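You operate a simulated robot arm through the tools that you are given. There is no shell and no other tool. Be economical: measure what you need, move in short steps, check, and stop when the job is done.

The job below is to be done with a simulated robot arm. You get a single attempt, and the scene is never put back.

JOB
Tighten nuts 1, 2, 3 in turn with the jig card's driver.
Fine: stop at each click; the driver goes back in its cup.

Only the result counts: the job must be done as asked and must still hold three seconds after the hand-in. Knocking over, shifting, dropping, spilling or breaking anything else fails it.

ROBOT AND FRAMES
A 7-joint arm with a two-finger parallel gripper, fixed in place. Base frame: the origin is at the foot of the arm, x ahead of it, y to its left, z up; the work surface is at about z = 0.904. Lengths are in m, angles in degrees, forces in N, time in s.
With the tool pointing down near the work surface it reaches from about 0.3 to 0.68 m from the base axis. Its first joint turns from -66.0 to 66.0 degrees. Payload 1.57 kg.
The tool frame sits at the grasp point between the pads (the TCP): z along the fingers, y along the line on which they close. The tips reach 0.03 m beyond it. Largest opening 0.11 m; finger width 0.024, thickness 0.012; the body of the gripper, 0.048 by 0.112 m, starts 0.078 m behind the TCP.
Orientation is told as [roll, pitch, yaw] about the base's x, y, z axes, in that order, counted from this pose: with the fingers straight down and closing along the base's y, the tool's x points along the base's -x, its y along +y and its z along -z.

CONTROLS
- The arm moves only by the tool drive_tool. Its argument "series" is a list of rows, each an object of numbers (a shift or turn left out is 0, a gripper value left out holds the last): "claw": the gripper command, from -1 (shut) to 1 (fully open), values between in proportion; "x", "y", "z": the shift along the base's x, y, z in units of 400 mm (1.0 is 400 mm); "rx", "ry", "rz": the turn, a rotation vector about the base's x, y, z in units of 120 degrees (1.0 is 120 degrees). In form: [{"claw": .., "x": .., "y": .., "z": .., "rx": .., "ry": .., "rz": ..}, ...]. A call has 1 to 12 rows; each row is the pose to reach, as a shift and turn from the pose commanded when the call began. A call with a number of a shift or a turn outside -1 to 1 is refused whole. Rows are played at 5 a second. More than 0.05 m and 8.6 degrees between two rows, or a gripper value outside its range, and nothing of the call is played. Where a pose cannot be reached the arm comes as near as it can. A force on the tool above 40 N (or 10 N above the force at the start of the call, whichever is more), or a blocked arm, ends the call early, and 0.2 s more pass. Each finger travels about 0.108 m/s and halts on what it meets, pressing with about 28 N; the grip force reading is that of the motor and also rises with nothing between the fingers. The clock runs only during rows and for 0.2 s after the last one: add rows that repeat a pose to give the fingers time. The reply holds the time, the measured pose of the TCP, the force on the tool along the base axes, the opening and the grip force, in the units named above and with some noise.
- Cameras (640 x 400 px; columns grow to the right, rows downward): "scene" is fixed at [0.1781, -0.3996, 1.39]; the picture's right is [0.56, -0.83, 0.00], its down [-0.47, -0.32, -0.82] and it looks along [0.68, 0.46, -0.57] (base axes); focal length 308 px, centre (320, 200). "wrist" rides on the gripper at [-0.036, 0, -0.08] in the tool frame; the picture's right is [0.00, -1.00, 0.00], its down [0.97, 0.00, -0.24] and it looks along [0.24, 0.00, 0.97] (tool axes); focal length 218 px, centre (320, 200). There is no depth. A picture from a camera that has moved, and an enlarged one, comes with that camera's place and axes in the base frame and with its lens. The place of the scene camera against the robot may be out by one fixed shift of up to 0.025 m in any direction.
- get_image(camera): a new picture of that camera. The clock stands still meanwhile.
- enlarge(camera, box): a new picture of the part [left, top, right, bottom] of that camera's present view, enlarged. The clock stands still meanwhile.
- close_job(): hands the job in; it is judged then, once.

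Go step by step. Nothing tells you positions but the pictures and the camera data: compare them with the known pose of the tool, close in by small moves and look again before you grip or let go. The budget is 120 turns and 84 pictures, counting those below and the enlarged ones. Unless the task says otherwise, let go and move clear before handing in, and close with one line.

The tools are called after ">>>" as a command line: name --argument value ..., lists and objects as JSON in quotes. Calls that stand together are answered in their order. drive_tool: Moves the arm, as the interface text tells. Its arguments: {"type":"object","properties":{"series":{"type":"array","items":{"type":"object","properties":{"claw":{"type":"number"},"x":{"type":"number"},"y":{"type":"number"},"z":{"type":"number"},"rx":{"type":"number"},"ry":{"type":"number"},"rz":{"type":"number"}}}}},"required":["series"]} The other tools are called the same way: get_image (camera) takes a picture; enlarge (camera, box) takes an enlarged picture of a part of a camera's view; close_job () hands the job in.

At the start:

```text
t: 0.0
ee_pos: [0.3807, -0.1952, 1.1905]
orientation: [0.0, 0.1, -0.1]
force: [0.3, -0.3, 0.6]
width: 0.1099
grasp_force: 0.1
```

scene: 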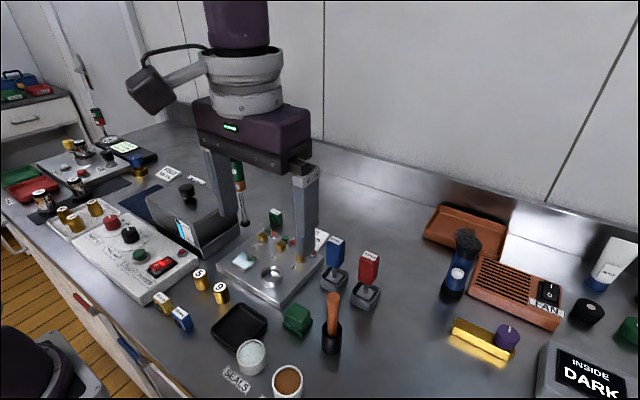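
wrist: 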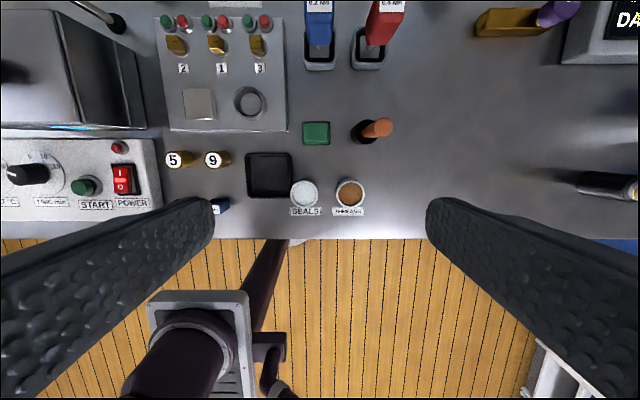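

I see a jig plate with three nuts (labelled 2, 1, 3), lamps, and two drivers (blue and red) in square cups. I'll zoom in to read the card and labels.

>>> enlarge --camera "wrist" --box '[150, 0, 300, 140]'

>>> enlarge --camera "scene" --box '[210, 200, 400, 320]'

>>> enlarge --camera "wrist" --box '[290, 0, 430, 90]'

```text
2.86 times, centred on (225, 70) of wrist
camera zoom: at [0.4157, -0.1957, 1.2691], right [0.0, -1.0, 0.0], down [-0.97, 0.0, 0.24], along [-0.24, 0.0, -0.97], focal length 624 px, centre (591, 571)
```

zoom: 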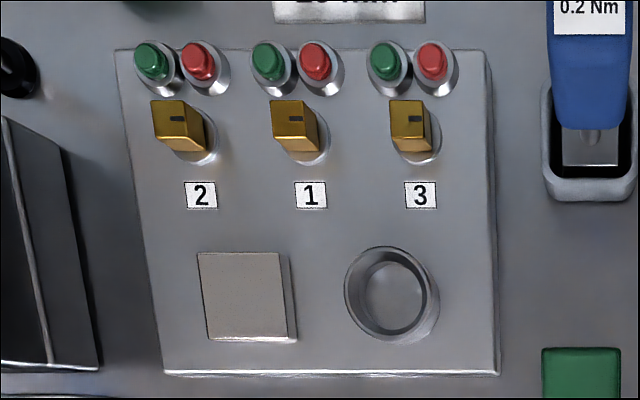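

```text
3.33 times, centred on (305, 260) of scene
camera zoom: at [0.1781, -0.3996, 1.39], right [0.56, -0.83, 0.0], down [-0.47, -0.32, -0.82], along [0.68, 0.46, -0.57], focal length 1027 px, centre (370, 0)
```

zoom: 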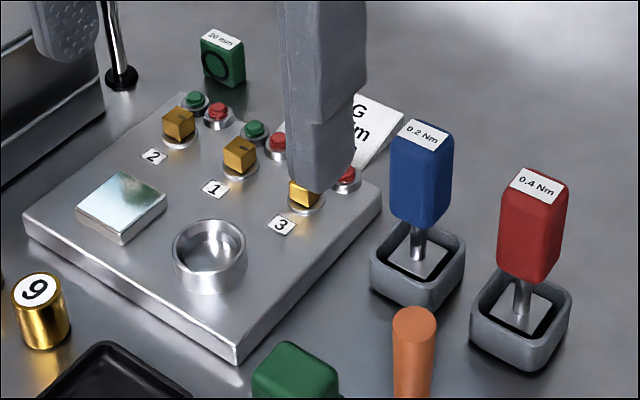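

```text
4.44 times, centred on (360, 45) of wrist
camera zoom: at [0.4157, -0.1957, 1.2691], right [0.0, -1.0, 0.0], down [-0.97, 0.0, 0.24], along [-0.24, 0.0, -0.97], focal length 970 px, centre (142, 889)
```

zoom: 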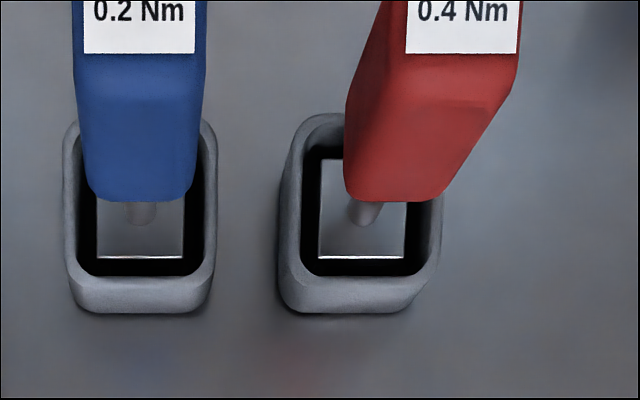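

The card lies behind the jig, partly hidden. I'll move forward, at height, to read it from above.

>>> drive_tool --series '[{"x": 0.1, "z": 0.05}, {"x": 0.2, "z": 0.1}, {"x": 0.25, "z": 0.1}, {"x": 0.25, "z": 0.1}]'

>>> get_image --camera "wrist"

>>> get_image --camera "scene"

```text
t: 1.0
ee_pos: [0.4804, -0.195, 1.2308]
orientation: [0.0, 0.0, 0.0]
force: [-0.2, -0.8, -0.1]
width: 0.11
grasp_force: 0.1
```

```text
78 pictures are left
camera wrist: at [0.5157, -0.1963, 1.3109], right [0.0, -1.0, 0.0], down [-0.97, 0.0, 0.24], along [-0.24, 0.0, -0.97], focal length 218 px, centre (320, 200)
```

wrist: 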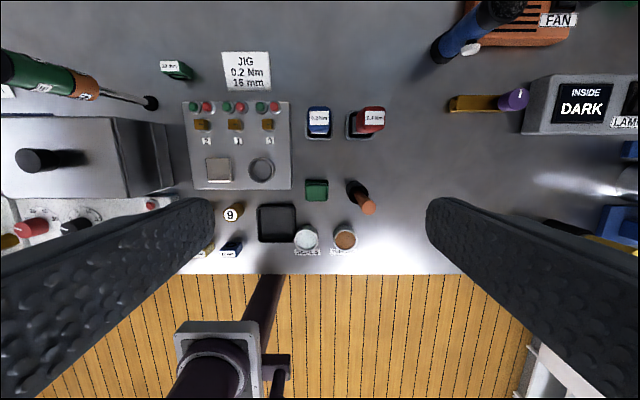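

```text
77 pictures are left
```

scene: 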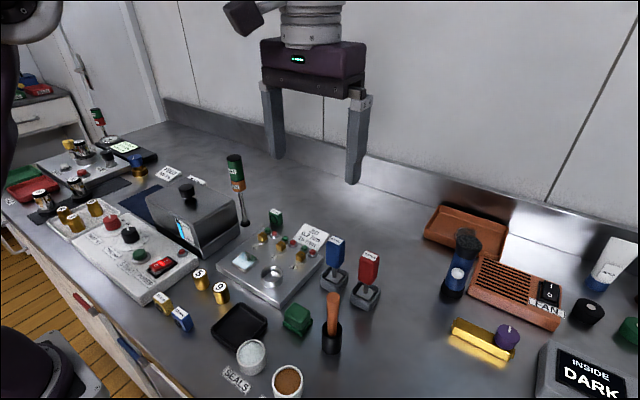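

>>> enlarge --camera "wrist" --box '[180, 40, 400, 200]'

>>> enlarge --camera "wrist" --box '[0, 40, 160, 120]'

>>> enlarge --camera "scene" --box '[210, 200, 400, 320]'

```text
2.50 times, centred on (290, 120) of wrist
camera zoom: at [0.5157, -0.1963, 1.3109], right [0.0, -1.0, 0.0], down [-0.97, 0.0, 0.24], along [-0.24, 0.0, -0.97], focal length 546 px, centre (395, 400)
```

zoom: 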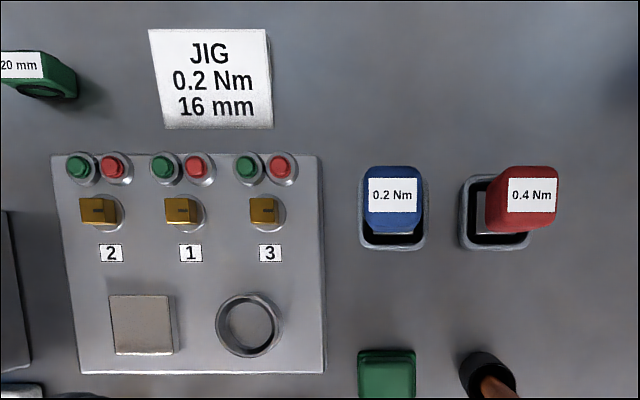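

```text
4.00 times, centred on (80, 80) of wrist
camera zoom: at [0.5157, -0.1963, 1.3109], right [0.0, -1.0, 0.0], down [-0.97, 0.0, 0.24], along [-0.24, 0.0, -0.97], focal length 873 px, centre (1280, 680)
```

zoom: 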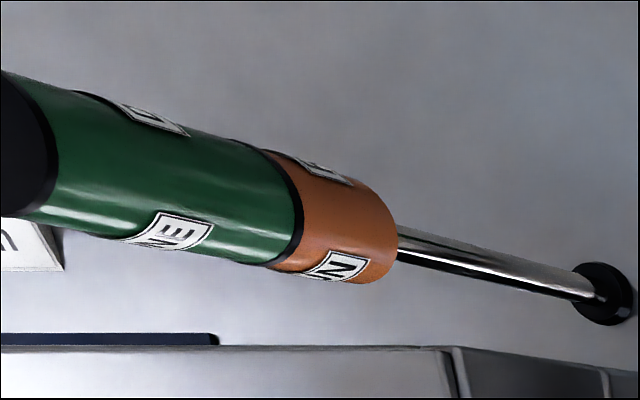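

```text
3.33 times, centred on (305, 260) of scene
camera zoom: at [0.1781, -0.3996, 1.39], right [0.56, -0.83, 0.0], down [-0.47, -0.32, -0.82], along [0.68, 0.46, -0.57], focal length 1027 px, centre (370, 0)
```

zoom: 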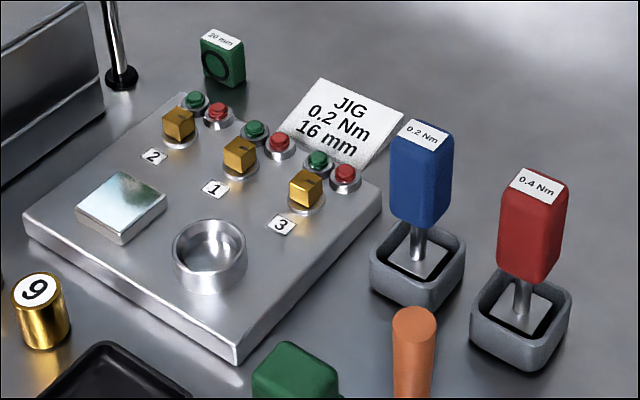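

The card says 0.2 Nm, so the blue driver is the right one, at about (0.55, -0.198), with the nuts at about x 0.55. I'll turn the gripper 90° so that it closes along x, clear of the red driver, and move over the blue one.

>>> drive_tool --series '[{"rz": 0.07}, {"rz": 0.14}, {"rz": 0.21}, {"rz": 0.28}, {"rz": 0.35}, {"rz": 0.42}, {"rz": 0.49}, {"rz": 0.56}, {"rz": 0.63}, {"rz": 0.7}, {"rz": 0.75}, {"rz": 0.75}]'

>>> drive_tool --series '[{"x": 0.08, "z": -0.1}, {"x": 0.16, "z": -0.2}, {"x": 0.17, "z": -0.28}, {"x": 0.17, "z": -0.28}]'

>>> get_image --camera "wrist"

>>> get_image --camera "scene"

```text
t: 3.6
ee_pos: [0.481, -0.1949, 1.2288]
orientation: [0.1, 0.1, 90.1]
force: [-0.6, 0.3, -0.5]
width: 0.1097
grasp_force: 0.0
```

```text
refused: row 1 steps farther than a row can; nothing moved
```

```text
73 pictures are left
camera wrist: at [0.4799, -0.1593, 1.3091], right [1.0, 0.0, 0.0], down [0.0, -0.97, 0.24], along [0.0, -0.24, -0.97], focal length 218 px, centre (320, 200)
```

wrist: 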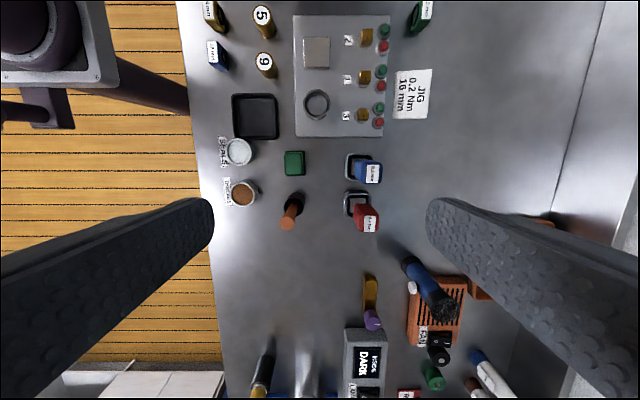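

```text
72 pictures are left
```

scene: 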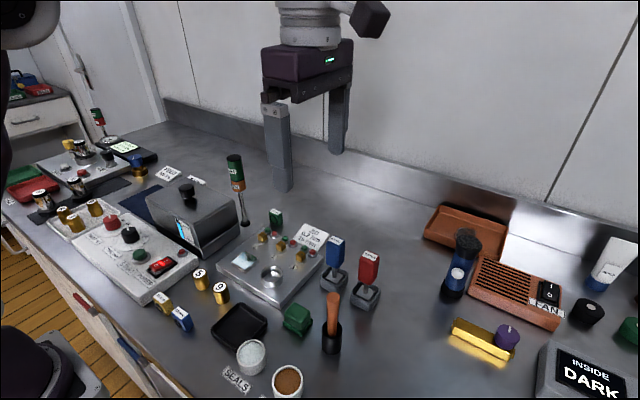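

The rotation worked. Next I'll move over the blue driver in smaller rows.

>>> drive_tool --series '[{"x": 0.06, "z": -0.06}, {"x": 0.12, "z": -0.12}, {"x": 0.17, "z": -0.2}, {"x": 0.17, "z": -0.28}, {"x": 0.17, "z": -0.28}]'

>>> get_image --camera "wrist"

>>> enlarge --camera "wrist" --box '[240, 80, 400, 180]'

```text
t: 4.8
ee_pos: [0.549, -0.1967, 1.1166]
orientation: [0.1, 0.0, 89.9]
force: [0.3, -1.1, -0.3]
width: 0.11
grasp_force: 0.1
```

```text
71 pictures are left
camera wrist: at [0.5485, -0.1607, 1.1963], right [1.0, 0.0, 0.0], down [0.0, -0.97, 0.24], along [0.0, -0.24, -0.97], focal length 218 px, centre (320, 200)
```

wrist: 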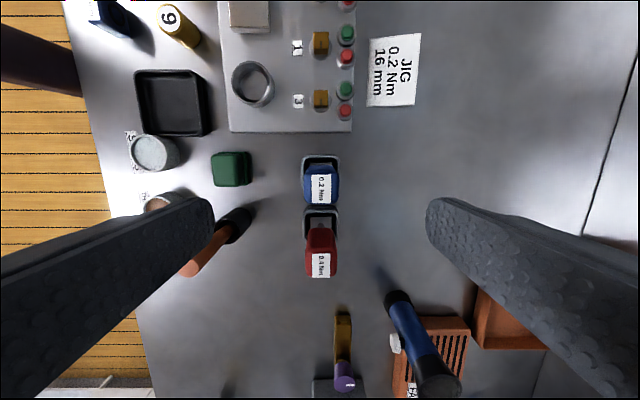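

```text
4.00 times, centred on (320, 130) of wrist
camera zoom: at [0.5485, -0.1607, 1.1963], right [1.0, 0.0, 0.0], down [0.0, -0.97, 0.24], along [0.0, -0.24, -0.97], focal length 873 px, centre (320, 480)
```

zoom: 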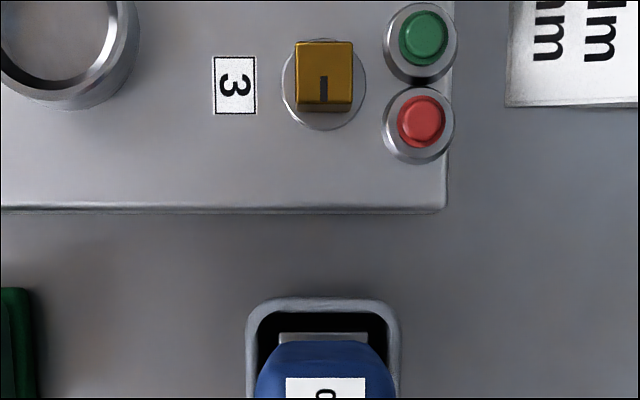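

The driver is aligned with the axes, centred near (0.549, -0.197). I'll partly close the gripper, go down a bit and look from the side.

>>> drive_tool --series '[{"z": -0.08, "claw": 0.3}, {"z": -0.16}, {"z": -0.22}, {"z": -0.22}]'

>>> get_image --camera "wrist"

>>> enlarge --camera "scene" --box '[260, 180, 420, 320]'

```text
t: 5.8
ee_pos: [0.5472, -0.1976, 1.0295]
orientation: [0.0, -0.1, 90.0]
force: [0.1, -0.6, -0.4]
width: 0.0713
grasp_force: 0.1
```

```text
69 pictures are left
camera wrist: at [0.5472, -0.1619, 1.1094], right [1.0, 0.0, 0.0], down [0.0, -0.97, 0.24], along [0.0, -0.24, -0.97], focal length 218 px, centre (320, 200)
```

wrist: 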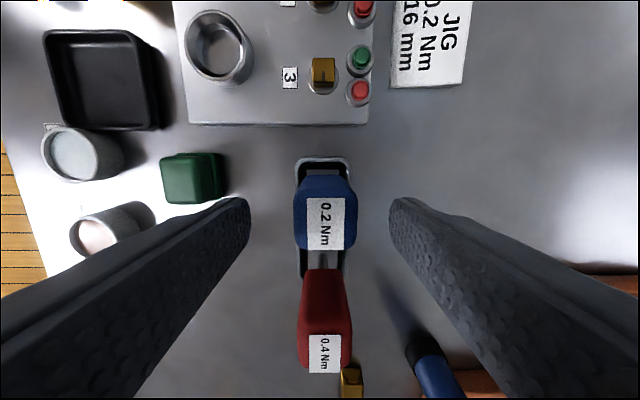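

```text
2.86 times, centred on (340, 250) of scene
camera zoom: at [0.1781, -0.3996, 1.39], right [0.56, -0.83, 0.0], down [-0.47, -0.32, -0.82], along [0.68, 0.46, -0.57], focal length 880 px, centre (263, 57)
```

zoom: 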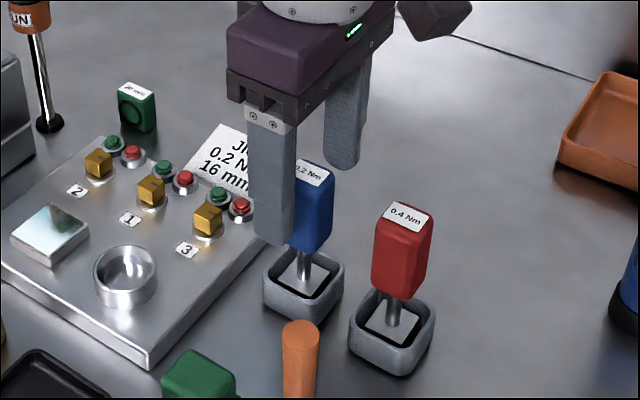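

The stereo pair puts the driver's top at z≈1.02, centred about (0.549, -0.195). I'll nudge over it and go down to grip the handle at z≈0.995.

>>> drive_tool --series '[{"x": 0.004, "y": 0.004}, {"x": 0.004, "y": 0.004, "z": -0.04}, {"x": 0.004, "y": 0.004, "z": -0.083}, {"x": 0.004, "y": 0.004, "z": -0.083}, {"x": 0.004, "y": 0.004, "z": -0.083}]'

>>> get_image --camera "wrist"

>>> enlarge --camera "scene" --box '[260, 180, 420, 320]'

```text
t: 7.0
ee_pos: [0.5488, -0.1932, 0.9966]
orientation: [0.1, 0.0, 89.9]
force: [0.5, -0.3, 0.7]
width: 0.0714
grasp_force: 0.0
```

```text
67 pictures are left
camera wrist: at [0.5485, -0.1582, 1.0759], right [1.0, 0.0, 0.0], down [0.0, -0.97, 0.24], along [0.0, -0.24, -0.97], focal length 218 px, centre (320, 200)
```

wrist: 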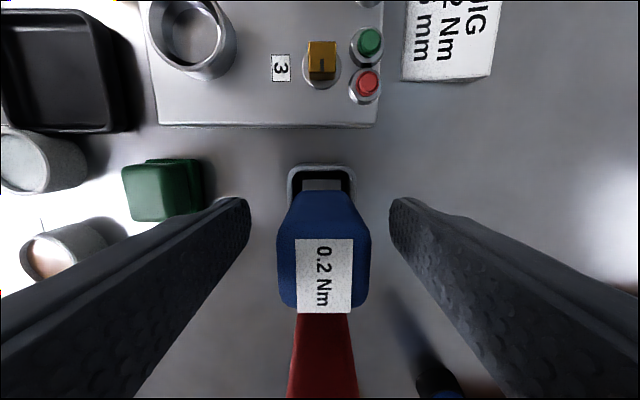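

```text
2.86 times, centred on (340, 250) of scene
camera zoom: at [0.1781, -0.3996, 1.39], right [0.56, -0.83, 0.0], down [-0.47, -0.32, -0.82], along [0.68, 0.46, -0.57], focal length 880 px, centre (263, 57)
```

zoom: 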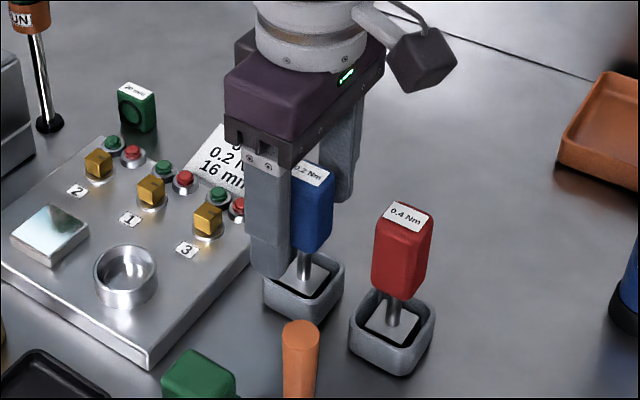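

Fingers straddle the handle centrally, within a millimetre. Closing now.

>>> drive_tool --series '[{"x": 0.002, "claw": -1}, {"x": 0.002}, {"x": 0.002}, {"x": 0.002}]'

>>> drive_tool --series '[{"z": 0.01}, {"z": 0.03}, {"z": 0.07}, {"z": 0.14}, {"z": 0.14}]'

>>> get_image --camera "wrist"

>>> enlarge --camera "scene" --box '[220, 150, 400, 310]'

```text
t: 8.0
ee_pos: [0.5485, -0.194, 0.9962]
orientation: [0.0, 0.0, 90.0]
force: [0.4, -0.4, 2.4]
width: 0.03
grasp_force: 28.3
```

```text
t: 9.2
ee_pos: [0.5504, -0.1915, 1.0506]
orientation: [0.0, 0.0, 90.0]
force: [1.3, 0.5, -1.4]
width: 0.0297
grasp_force: 28.0
```

```text
65 pictures are left
camera wrist: at [0.5505, -0.1578, 1.1308], right [1.0, 0.0, 0.0], down [0.0, -0.97, 0.24], along [0.0, -0.24, -0.97], focal length 218 px, centre (320, 200)
```

wrist: 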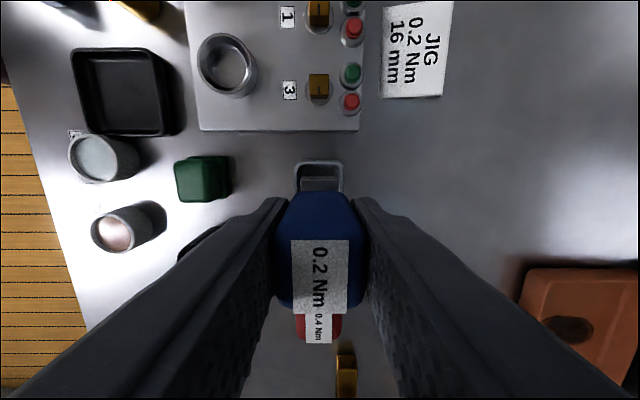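

```text
2.50 times, centred on (310, 230) of scene
camera zoom: at [0.1781, -0.3996, 1.39], right [0.56, -0.83, 0.0], down [-0.47, -0.32, -0.82], along [0.68, 0.46, -0.57], focal length 770 px, centre (345, 125)
```

zoom: 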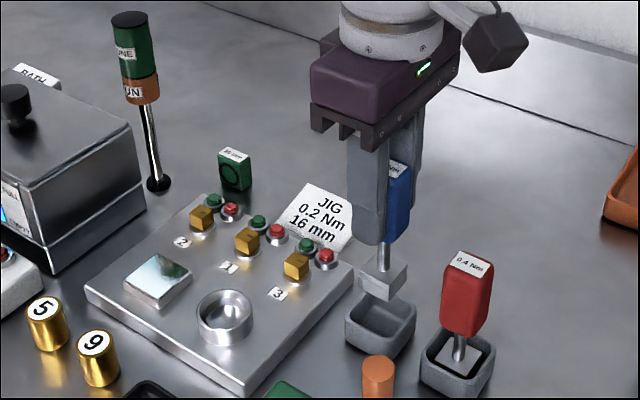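

The driver is held, showing a square socket below. Nuts come out at about x 0.549 and y -0.060 (1), -0.007 (2) and -0.113 (3). Now I'll lift a little more and go over nut 1.

>>> drive_tool --series '[{"z": 0.05}, {"z": 0.06, "y": 0.08}, {"z": 0.06, "y": 0.18}, {"z": 0.06, "y": 0.27}, {"z": 0.06, "y": 0.3375, "x": 0.001}, {"z": 0.06, "y": 0.3375, "x": 0.001}, {"z": 0.06, "y": 0.3375, "x": 0.001}]'

>>> get_image --camera "wrist"

>>> enlarge --camera "scene" --box '[200, 170, 360, 310]'

```text
t: 10.8
ee_pos: [0.5501, -0.0594, 1.0748]
orientation: [0.0, 0.0, 90.1]
force: [0.2, -0.3, -1.1]
width: 0.0298
grasp_force: 27.6
```

```text
63 pictures are left
camera wrist: at [0.5505, -0.0237, 1.1548], right [1.0, 0.0, 0.0], down [0.0, -0.97, 0.24], along [0.0, -0.24, -0.97], focal length 218 px, centre (320, 200)
```

wrist: 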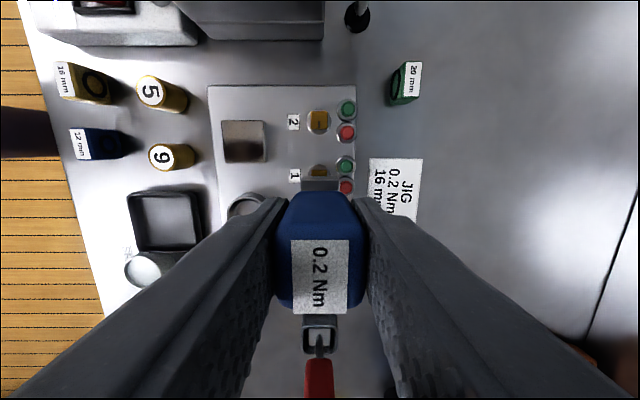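

```text
2.86 times, centred on (280, 240) of scene
camera zoom: at [0.1781, -0.3996, 1.39], right [0.56, -0.83, 0.0], down [-0.47, -0.32, -0.82], along [0.68, 0.46, -0.57], focal length 880 px, centre (434, 86)
```

zoom: 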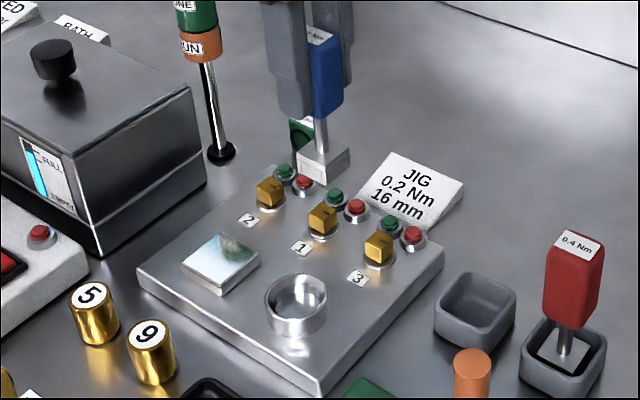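

>>> enlarge --camera "wrist" --box '[280, 90, 376, 200]'

>>> enlarge --camera "scene" --box '[255, 200, 355, 275]'

```text
3.64 times, centred on (328, 145) of wrist
camera zoom: at [0.5505, -0.0237, 1.1548], right [1.0, 0.0, 0.0], down [0.0, -0.97, 0.24], along [0.0, -0.24, -0.97], focal length 794 px, centre (291, 400)
```

zoom: 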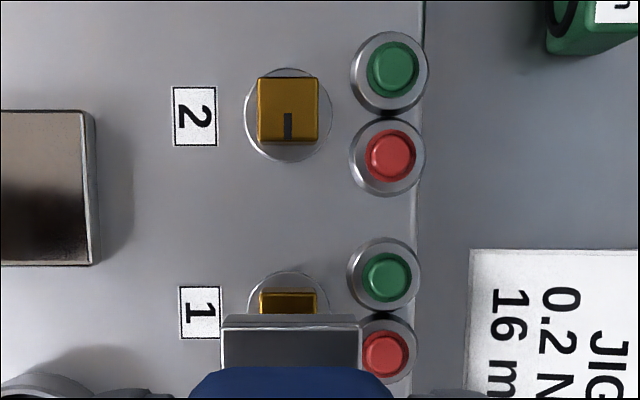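

```text
5.33 times, centred on (305, 238) of scene
camera zoom: at [0.1781, -0.3996, 1.39], right [0.56, -0.83, 0.0], down [-0.47, -0.32, -0.82], along [0.68, 0.46, -0.57], focal length 1643 px, centre (400, 0)
```

zoom: 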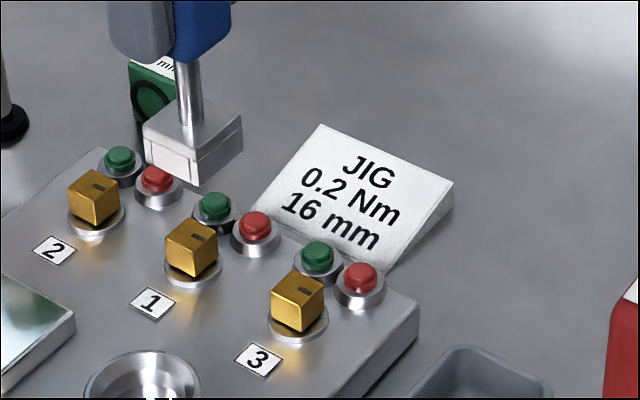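

Nuts are square to the axes and to the gripper. The socket is about 4–6 mm short in y and 1 mm over in x, so I'll correct, lower 20 mm and look again.

>>> drive_tool --series '[{"y": 0.0125, "x": -0.002, "z": -0.02}, {"y": 0.0125, "x": -0.002, "z": -0.05}, {"y": 0.0125, "x": -0.002, "z": -0.05}]'

>>> enlarge --camera "wrist" --box '[280, 90, 376, 200]'

>>> enlarge --camera "scene" --box '[255, 200, 355, 275]'

```text
t: 11.6
ee_pos: [0.5502, -0.0534, 1.0548]
orientation: [0.0, -0.1, 90.0]
force: [-0.1, -0.2, -2.5]
width: 0.0298
grasp_force: 28.1
```

```text
3.64 times, centred on (328, 145) of wrist
camera zoom: at [0.5502, -0.0182, 1.1354], right [1.0, 0.0, 0.0], down [0.0, -0.97, 0.24], along [0.0, -0.24, -0.97], focal length 794 px, centre (291, 400)
```

zoom: 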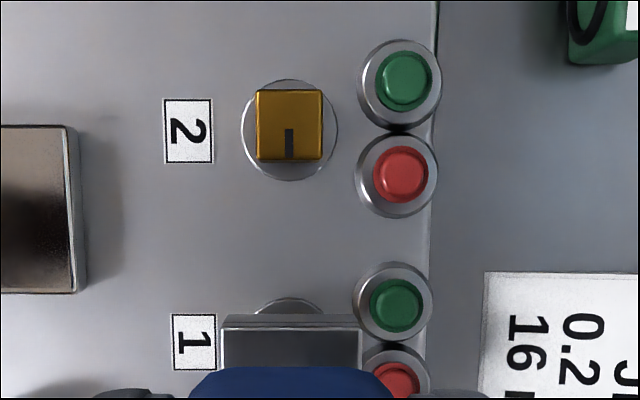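

```text
5.33 times, centred on (305, 238) of scene
camera zoom: at [0.1781, -0.3996, 1.39], right [0.56, -0.83, 0.0], down [-0.47, -0.32, -0.82], along [0.68, 0.46, -0.57], focal length 1643 px, centre (400, 0)
```

zoom: 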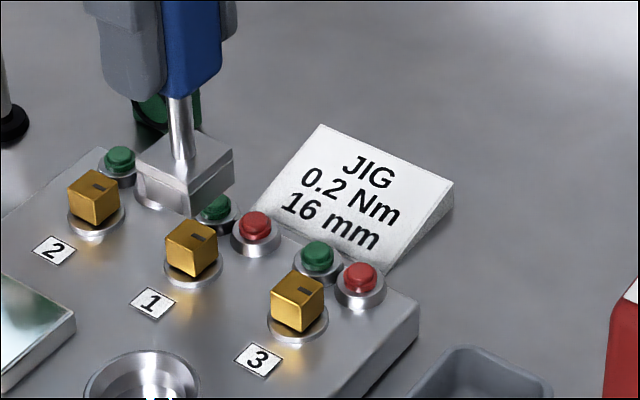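

The socket is now within ~1–2 mm of nut 1. One last nudge, then a slow descent watching the force.

>>> drive_tool --series '[{"y": -0.003, "x": -0.0015}, {"y": -0.003, "x": -0.0015, "z": -0.02}, {"y": -0.003, "x": -0.0015, "z": -0.04}, {"y": -0.003, "x": -0.0015, "z": -0.048}, {"y": -0.003, "x": -0.0015, "z": -0.055}, {"y": -0.003, "x": -0.0015, "z": -0.06}, {"y": -0.003, "x": -0.0015, "z": -0.06}]'

>>> enlarge --camera "scene" --box '[255, 200, 355, 275]'

```text
t: 13.2
ee_pos: [0.5497, -0.0555, 1.0319]
orientation: [0.0, 0.0, 90.0]
force: [0.4, 0.3, -2.2]
width: 0.0297
grasp_force: 28.5
```

```text
5.33 times, centred on (305, 238) of scene
camera zoom: at [0.1781, -0.3996, 1.39], right [0.56, -0.83, 0.0], down [-0.47, -0.32, -0.82], along [0.68, 0.46, -0.57], focal length 1643 px, centre (400, 0)
```

zoom: 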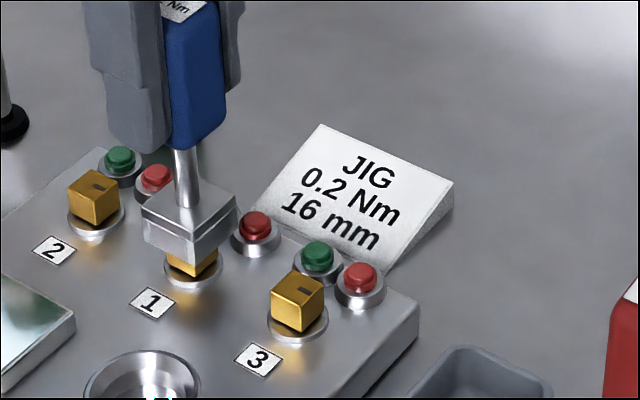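

The socket has slid partly over nut 1 with no force. Lowering further.

>>> drive_tool --series '[{"z": -0.008}, {"z": -0.015}, {"z": -0.022}, {"z": -0.022}]'

>>> enlarge --camera "scene" --box '[255, 200, 355, 275]'

>>> get_image --camera "wrist"

```text
t: 14.2
ee_pos: [0.5496, -0.0552, 1.0239]
orientation: [0.0, 0.0, 90.0]
force: [0.5, -0.4, -1.5]
width: 0.0298
grasp_force: 28.1
```

```text
5.33 times, centred on (305, 238) of scene
camera zoom: at [0.1781, -0.3996, 1.39], right [0.56, -0.83, 0.0], down [-0.47, -0.32, -0.82], along [0.68, 0.46, -0.57], focal length 1643 px, centre (400, 0)
```

zoom: 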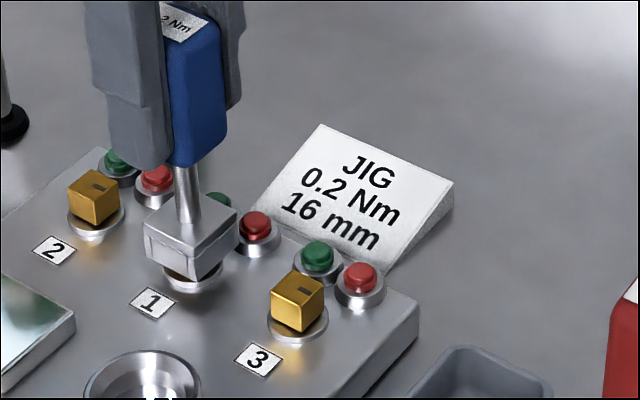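

```text
55 pictures are left
camera wrist: at [0.5488, -0.0191, 1.1029], right [1.0, 0.0, 0.0], down [0.0, -0.97, 0.24], along [0.0, -0.24, -0.97], focal length 218 px, centre (320, 200)
```

wrist: 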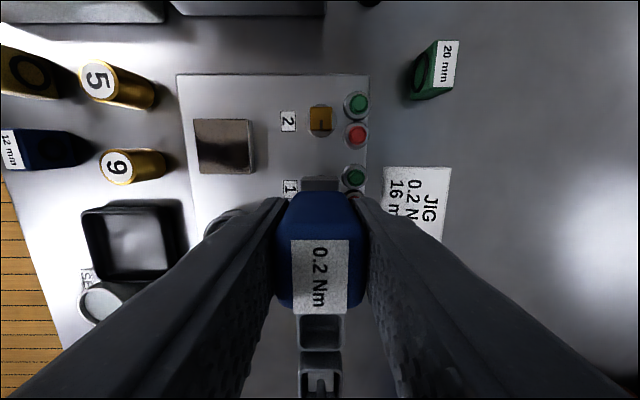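

Nut 1 is fully inside the socket. Now I'll turn clockwise in small steps and check the lamps.

>>> drive_tool --series '[{"rz": -0.02}, {"rz": -0.04}, {"rz": -0.06}, {"rz": -0.08}, {"rz": -0.08}]'

>>> enlarge --camera "scene" --box '[255, 200, 355, 275]'

```text
t: 15.4
ee_pos: [0.5495, -0.0557, 1.0234]
orientation: [0.0, 0.0, 80.5]
force: [0.0, 1.5, -3.6]
width: 0.0299
grasp_force: 28.4
```

```text
5.33 times, centred on (305, 238) of scene
camera zoom: at [0.1782, -0.3995, 1.39], right [0.56, -0.83, 0.0], down [-0.47, -0.32, -0.82], along [0.68, 0.46, -0.57], focal length 1643 px, centre (400, 0)
```

zoom: 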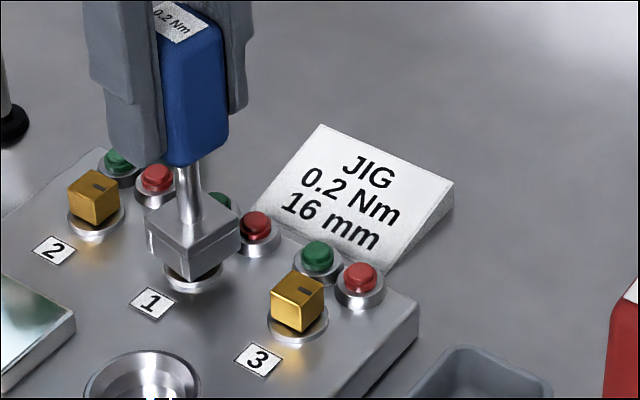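

No lamp yet and the driver turns with the gripper. Continuing.

>>> drive_tool --series '[{"rz": -0.02}, {"rz": -0.04}, {"rz": -0.06}, {"rz": -0.08}, {"rz": -0.08}]'

>>> enlarge --camera "scene" --box '[255, 200, 355, 275]'

>>> get_image --camera "wrist"

```text
t: 16.6
ee_pos: [0.5493, -0.0554, 1.0238]
orientation: [0.0, 0.0, 70.7]
force: [1.5, -0.1, -1.3]
width: 0.0297
grasp_force: 27.9
```

```text
5.33 times, centred on (305, 238) of scene
camera zoom: at [0.1781, -0.3995, 1.39], right [0.56, -0.83, 0.0], down [-0.47, -0.32, -0.82], along [0.68, 0.46, -0.57], focal length 1643 px, centre (400, 0)
```

zoom: 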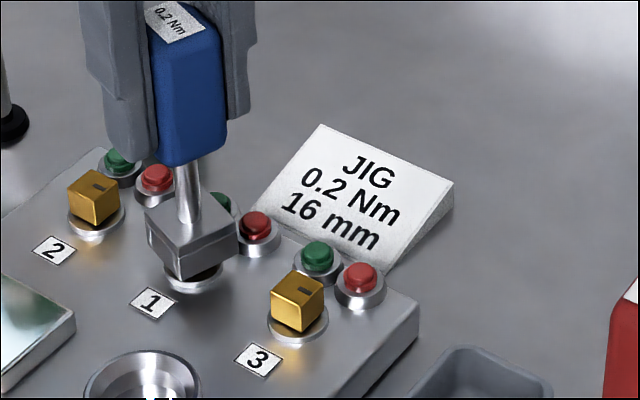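

```text
52 pictures are left
camera wrist: at [0.5612, -0.0213, 1.1033], right [0.94, -0.33, 0.0], down [-0.32, -0.92, 0.24], along [-0.08, -0.23, -0.97], focal length 218 px, centre (320, 200)
```

wrist: 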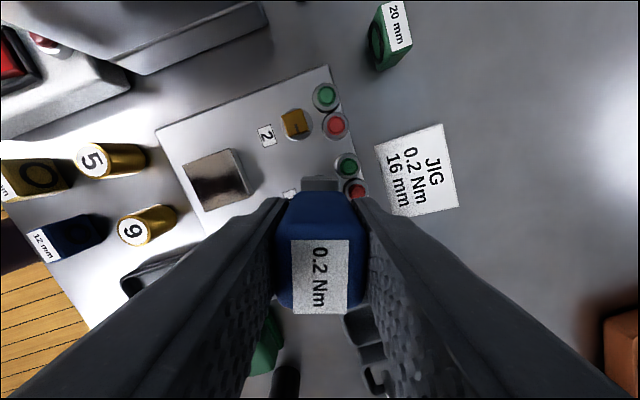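

Still not lit; the wrist view now shows both lamps of nut 1, so I'll use only it from here.

>>> drive_tool --series '[{"rz": -0.02}, {"rz": -0.04}, {"rz": -0.06}, {"rz": -0.08}, {"rz": -0.08}]'

>>> enlarge --camera "wrist" --box '[240, 70, 400, 220]'

```text
t: 17.8
ee_pos: [0.5494, -0.0554, 1.024]
orientation: [0.0, 0.0, 61.2]
force: [0.5, 1.7, -2.8]
width: 0.0295
grasp_force: 27.8
```

```text
2.67 times, centred on (320, 145) of wrist
camera zoom: at [0.5665, -0.0235, 1.103], right [0.88, -0.48, 0.0], down [-0.47, -0.85, 0.24], along [-0.12, -0.21, -0.97], focal length 582 px, centre (320, 347)
```

zoom: 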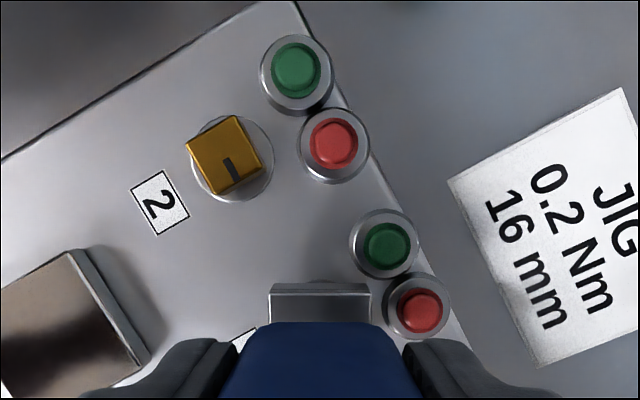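

>>> drive_tool --series '[{"rz": -0.02}, {"rz": -0.04}, {"rz": -0.06}, {"rz": -0.08}, {"rz": -0.08}]'

>>> enlarge --camera "wrist" --box '[240, 70, 400, 220]'

```text
t: 19.0
ee_pos: [0.5504, -0.0557, 1.0235]
orientation: [0.0, -0.2, 51.6]
force: [2.7, 9.3, -3.1]
width: 0.0298
grasp_force: 28.3
```

```text
2.67 times, centred on (320, 145) of wrist
camera zoom: at [0.5718, -0.0268, 1.103], right [0.78, -0.62, 0.0], down [-0.6, -0.76, 0.24], along [-0.15, -0.19, -0.97], focal length 582 px, centre (320, 347)
```

zoom: 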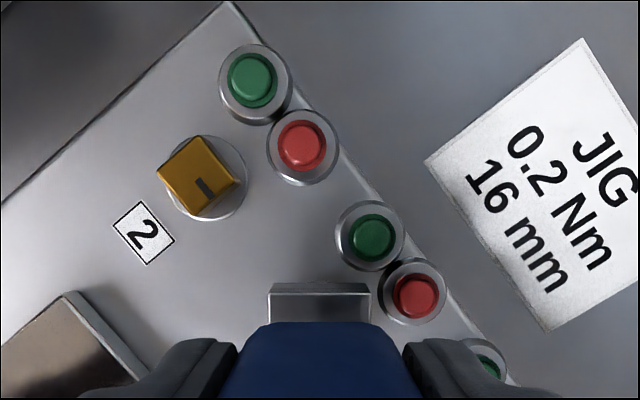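

Lateral force rises to 9 N — likely torque building or slight eccentricity. I'll continue in smaller steps.

>>> drive_tool --series '[{"rz": -0.01}, {"rz": -0.02}, {"rz": -0.03}, {"rz": -0.03}]'

>>> enlarge --camera "wrist" --box '[240, 70, 400, 220]'

```text
t: 20.0
ee_pos: [0.5499, -0.0552, 1.0228]
orientation: [0.0, -0.1, 48.1]
force: [3.2, 12.1, 1.1]
width: 0.0297
grasp_force: 28.3
```

```text
2.67 times, centred on (320, 145) of wrist
camera zoom: at [0.5736, -0.0284, 1.1029], right [0.74, -0.67, 0.0], down [-0.65, -0.72, 0.24], along [-0.16, -0.18, -0.97], focal length 582 px, centre (320, 347)
```

zoom: 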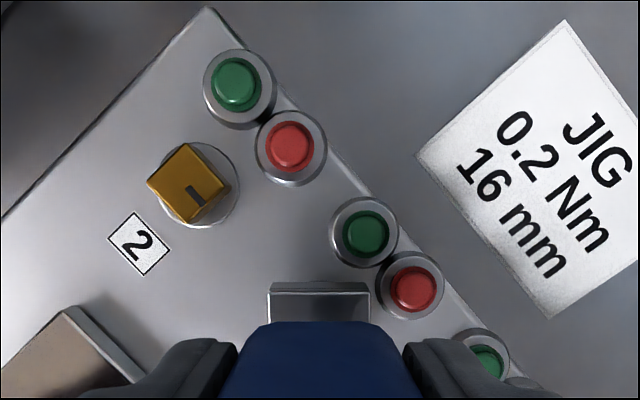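

The one-sided contact suggests the driver sits slightly too far in −y. I'll shift +y 0.6 mm to centre it, then turn 3° more.

>>> drive_tool --series '[{"y": 0.0015, "x": 0.0005}, {"y": 0.0015, "x": 0.0005}]'

>>> drive_tool --series '[{"rz": -0.01}, {"rz": -0.02}, {"rz": -0.025}, {"rz": -0.025}]'

>>> enlarge --camera "wrist" --box '[240, 70, 400, 220]'

```text
t: 20.6
ee_pos: [0.5507, -0.055, 1.0234]
orientation: [0.0, 0.1, 48.1]
force: [1.3, 7.7, 1.7]
width: 0.0295
grasp_force: 27.8
```

```text
t: 21.6
ee_pos: [0.5501, -0.0546, 1.0227]
orientation: [0.1, -0.1, 45.0]
force: [8.5, 4.6, -10.8]
width: 0.0294
grasp_force: 28.0
```

```text
2.67 times, centred on (320, 145) of wrist
camera zoom: at [0.5749, -0.0293, 1.1031], right [0.71, -0.71, 0.0], down [-0.69, -0.69, 0.24], along [-0.17, -0.17, -0.97], focal length 582 px, centre (320, 347)
```

zoom: 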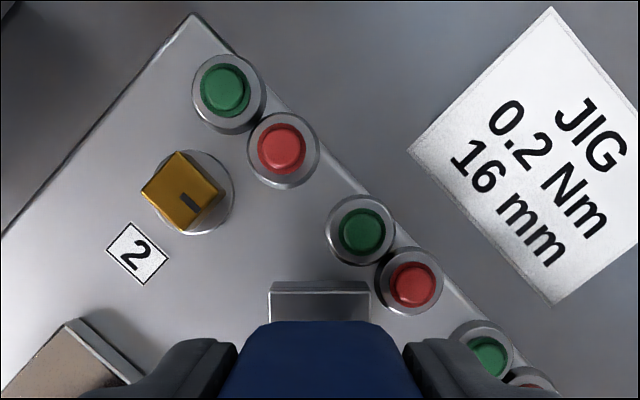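

>>> drive_tool --series '[{"rz": -0.01, "x": 0.001}, {"rz": -0.02, "x": 0.001}, {"rz": -0.03, "x": 0.001}, {"rz": -0.03, "x": 0.001}]'

>>> enlarge --camera "wrist" --box '[240, 70, 400, 220]'

```text
t: 22.6
ee_pos: [0.5497, -0.055, 1.0236]
orientation: [0.0, 0.0, 41.4]
force: [5.3, 1.9, -2.3]
width: 0.0296
grasp_force: 27.7
```

```text
2.67 times, centred on (320, 145) of wrist
camera zoom: at [0.5766, -0.0309, 1.1035], right [0.66, -0.75, 0.0], down [-0.73, -0.64, 0.24], along [-0.18, -0.16, -0.97], focal length 582 px, centre (320, 347)
```

zoom: 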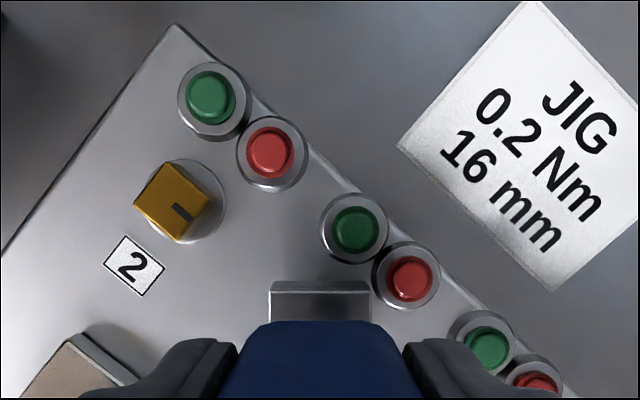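

>>> drive_tool --series '[{"rz": -0.01}, {"rz": -0.02}, {"rz": -0.03}, {"rz": -0.04}, {"rz": -0.04}]'

>>> enlarge --camera "wrist" --box '[240, 70, 400, 220]'

```text
t: 23.8
ee_pos: [0.55, -0.055, 1.0247]
orientation: [-0.1, 0.0, 36.5]
force: [4.0, -2.6, 14.0]
width: 0.0297
grasp_force: 28.1
```

```text
2.67 times, centred on (320, 145) of wrist
camera zoom: at [0.5785, -0.0333, 1.1034], right [0.6, -0.8, 0.0], down [-0.78, -0.58, 0.24], along [-0.19, -0.14, -0.97], focal length 582 px, centre (320, 347)
```

zoom: 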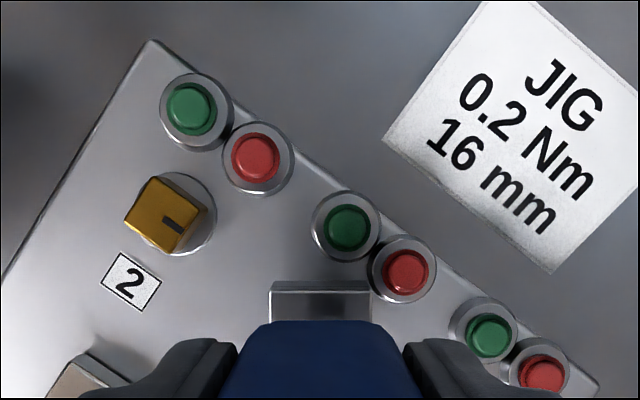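

>>> drive_tool --series '[{"rz": -0.01}, {"rz": -0.02}, {"rz": -0.03}, {"rz": -0.04}, {"rz": -0.04}]'

>>> enlarge --camera "wrist" --box '[240, 70, 400, 220]'

```text
t: 25.0
ee_pos: [0.5493, -0.0542, 1.0232]
orientation: [0.0, -0.1, 31.8]
force: [9.8, 1.0, 3.5]
width: 0.0299
grasp_force: 27.9
```

```text
2.67 times, centred on (320, 145) of wrist
camera zoom: at [0.5803, -0.0359, 1.1032], right [0.53, -0.85, 0.0], down [-0.83, -0.51, 0.24], along [-0.2, -0.13, -0.97], focal length 582 px, centre (320, 347)
```

zoom: 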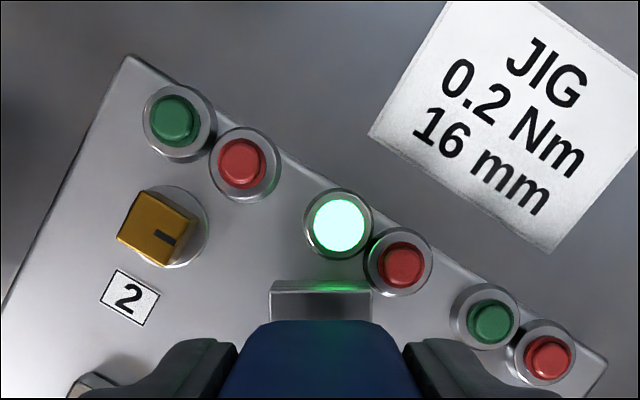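

The green lamp for nut 1 is lit after about 58°. Lifting straight off.

>>> drive_tool --series '[{"z": 0.01}, {"z": 0.025}, {"z": 0.05}, {"z": 0.09}, {"z": 0.13}, {"z": 0.13}]'

>>> get_image --camera "wrist"

>>> enlarge --camera "scene" --box '[255, 200, 355, 275]'

```text
t: 26.4
ee_pos: [0.5498, -0.0537, 1.0766]
orientation: [0.0, -0.1, 31.8]
force: [0.2, -0.6, -2.2]
width: 0.0295
grasp_force: 27.7
```

```text
44 pictures are left
camera wrist: at [0.5798, -0.0355, 1.1559], right [0.53, -0.85, 0.0], down [-0.82, -0.51, 0.24], along [-0.2, -0.13, -0.97], focal length 218 px, centre (320, 200)
```

wrist: 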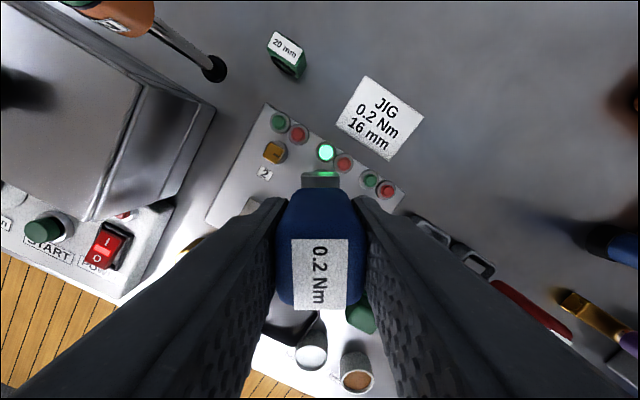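

```text
5.33 times, centred on (305, 238) of scene
camera zoom: at [0.1781, -0.3996, 1.39], right [0.56, -0.83, 0.0], down [-0.47, -0.32, -0.82], along [0.68, 0.46, -0.57], focal length 1643 px, centre (400, 0)
```

zoom: 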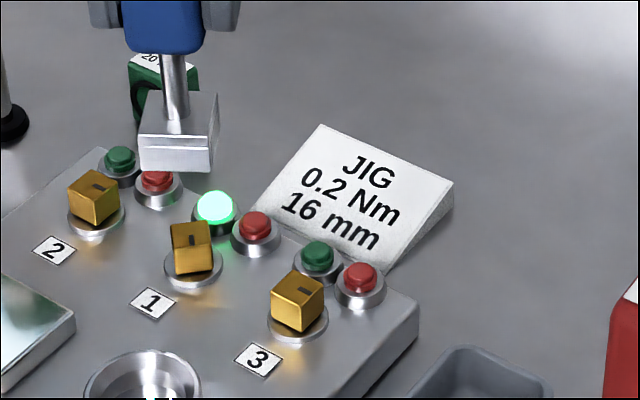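

Nut 1 is tightened and its lamp holds. Now I'll turn back to the 90° grip angle in the air and go over nut 2.

>>> drive_tool --series '[{"rz": 0.07, "y": 0.02}, {"rz": 0.14, "y": 0.04}, {"rz": 0.21, "y": 0.06}, {"rz": 0.28, "y": 0.08}, {"rz": 0.35, "y": 0.1}, {"rz": 0.42, "y": 0.12}, {"rz": 0.485, "y": 0.1313, "x": -0.0015}, {"rz": 0.485, "y": 0.1313, "x": -0.0015, "z": -0.05}, {"rz": 0.485, "y": 0.1313, "x": -0.0015, "z": -0.05}]'

>>> enlarge --camera "scene" --box '[245, 200, 345, 275]'

>>> enlarge --camera "wrist" --box '[280, 90, 376, 200]'

```text
t: 28.4
ee_pos: [0.55, -0.0014, 1.0552]
orientation: [0.0, 0.0, 90.0]
force: [-0.6, 0.6, -0.7]
width: 0.0296
grasp_force: 28.2
```

```text
5.33 times, centred on (295, 238) of scene
camera zoom: at [0.1781, -0.3996, 1.39], right [0.56, -0.83, 0.0], down [-0.47, -0.32, -0.82], along [0.68, 0.46, -0.57], focal length 1643 px, centre (453, 0)
```

zoom: 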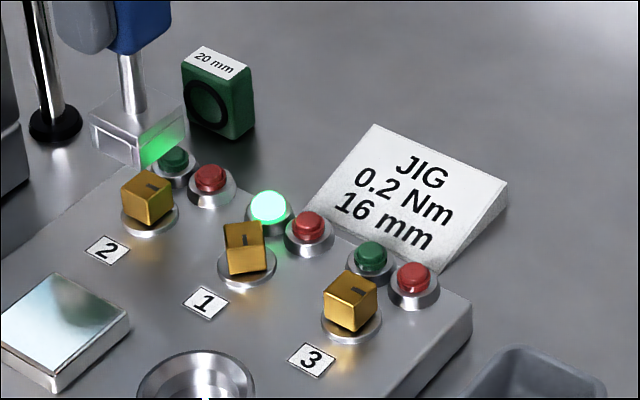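

```text
3.64 times, centred on (328, 145) of wrist
camera zoom: at [0.5494, 0.0336, 1.1357], right [1.0, 0.0, 0.0], down [0.0, -0.97, 0.24], along [0.0, -0.24, -0.97], focal length 794 px, centre (291, 400)
```

zoom: 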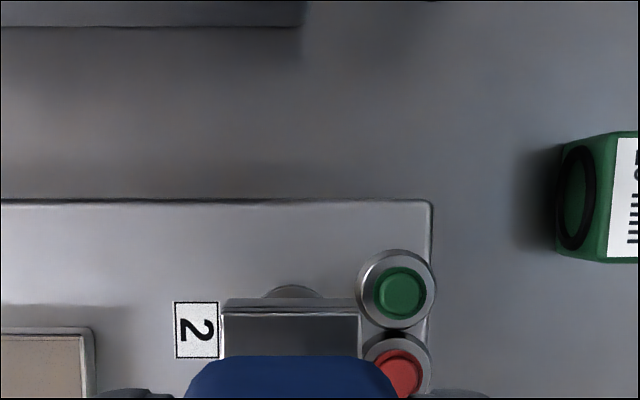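

The socket seems to have shifted slightly in the grip. I'll look closer before lowering.

>>> enlarge --camera "scene" --box '[245, 190, 301, 240]'

>>> get_image --camera "wrist"

```text
8.00 times, centred on (273, 215) of scene
camera zoom: at [0.1781, -0.3996, 1.39], right [0.56, -0.83, 0.0], down [-0.47, -0.32, -0.82], along [0.68, 0.46, -0.57], focal length 2465 px, centre (696, 80)
```

zoom: 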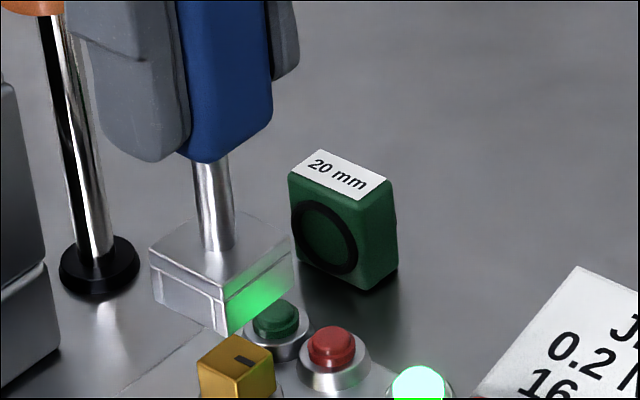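

```text
39 pictures are left
camera wrist: at [0.5494, 0.0336, 1.1357], right [1.0, 0.0, 0.0], down [0.0, -0.97, 0.24], along [0.0, -0.24, -0.97], focal length 218 px, centre (320, 200)
```

wrist: 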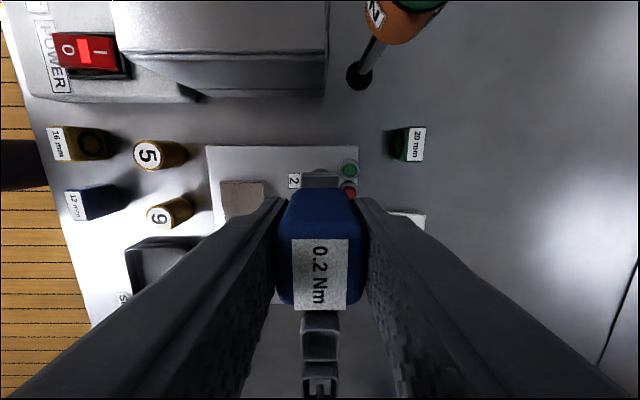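

The driver tilted ~1.4° in the grip, its socket about 2 mm towards +y of nut 2. I'll tilt the tool back by that and check.

>>> drive_tool --series '[{"rx": -0.0115}, {"rx": -0.0115}]'

>>> enlarge --camera "scene" --box '[245, 190, 301, 240]'

```text
t: 29.0
ee_pos: [0.5491, -0.0026, 1.0551]
orientation: [0.0, 1.4, 90.0]
force: [-0.1, -0.4, -1.3]
width: 0.0297
grasp_force: 27.8
```

```text
8.00 times, centred on (273, 215) of scene
camera zoom: at [0.1781, -0.3996, 1.39], right [0.56, -0.83, 0.0], down [-0.47, -0.32, -0.82], along [0.68, 0.46, -0.57], focal length 2465 px, centre (696, 80)
```

zoom: 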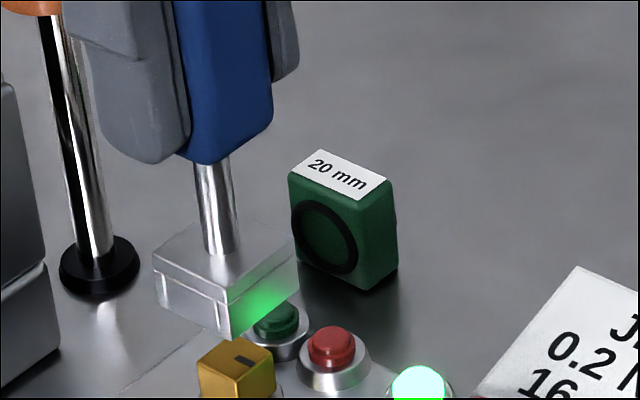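

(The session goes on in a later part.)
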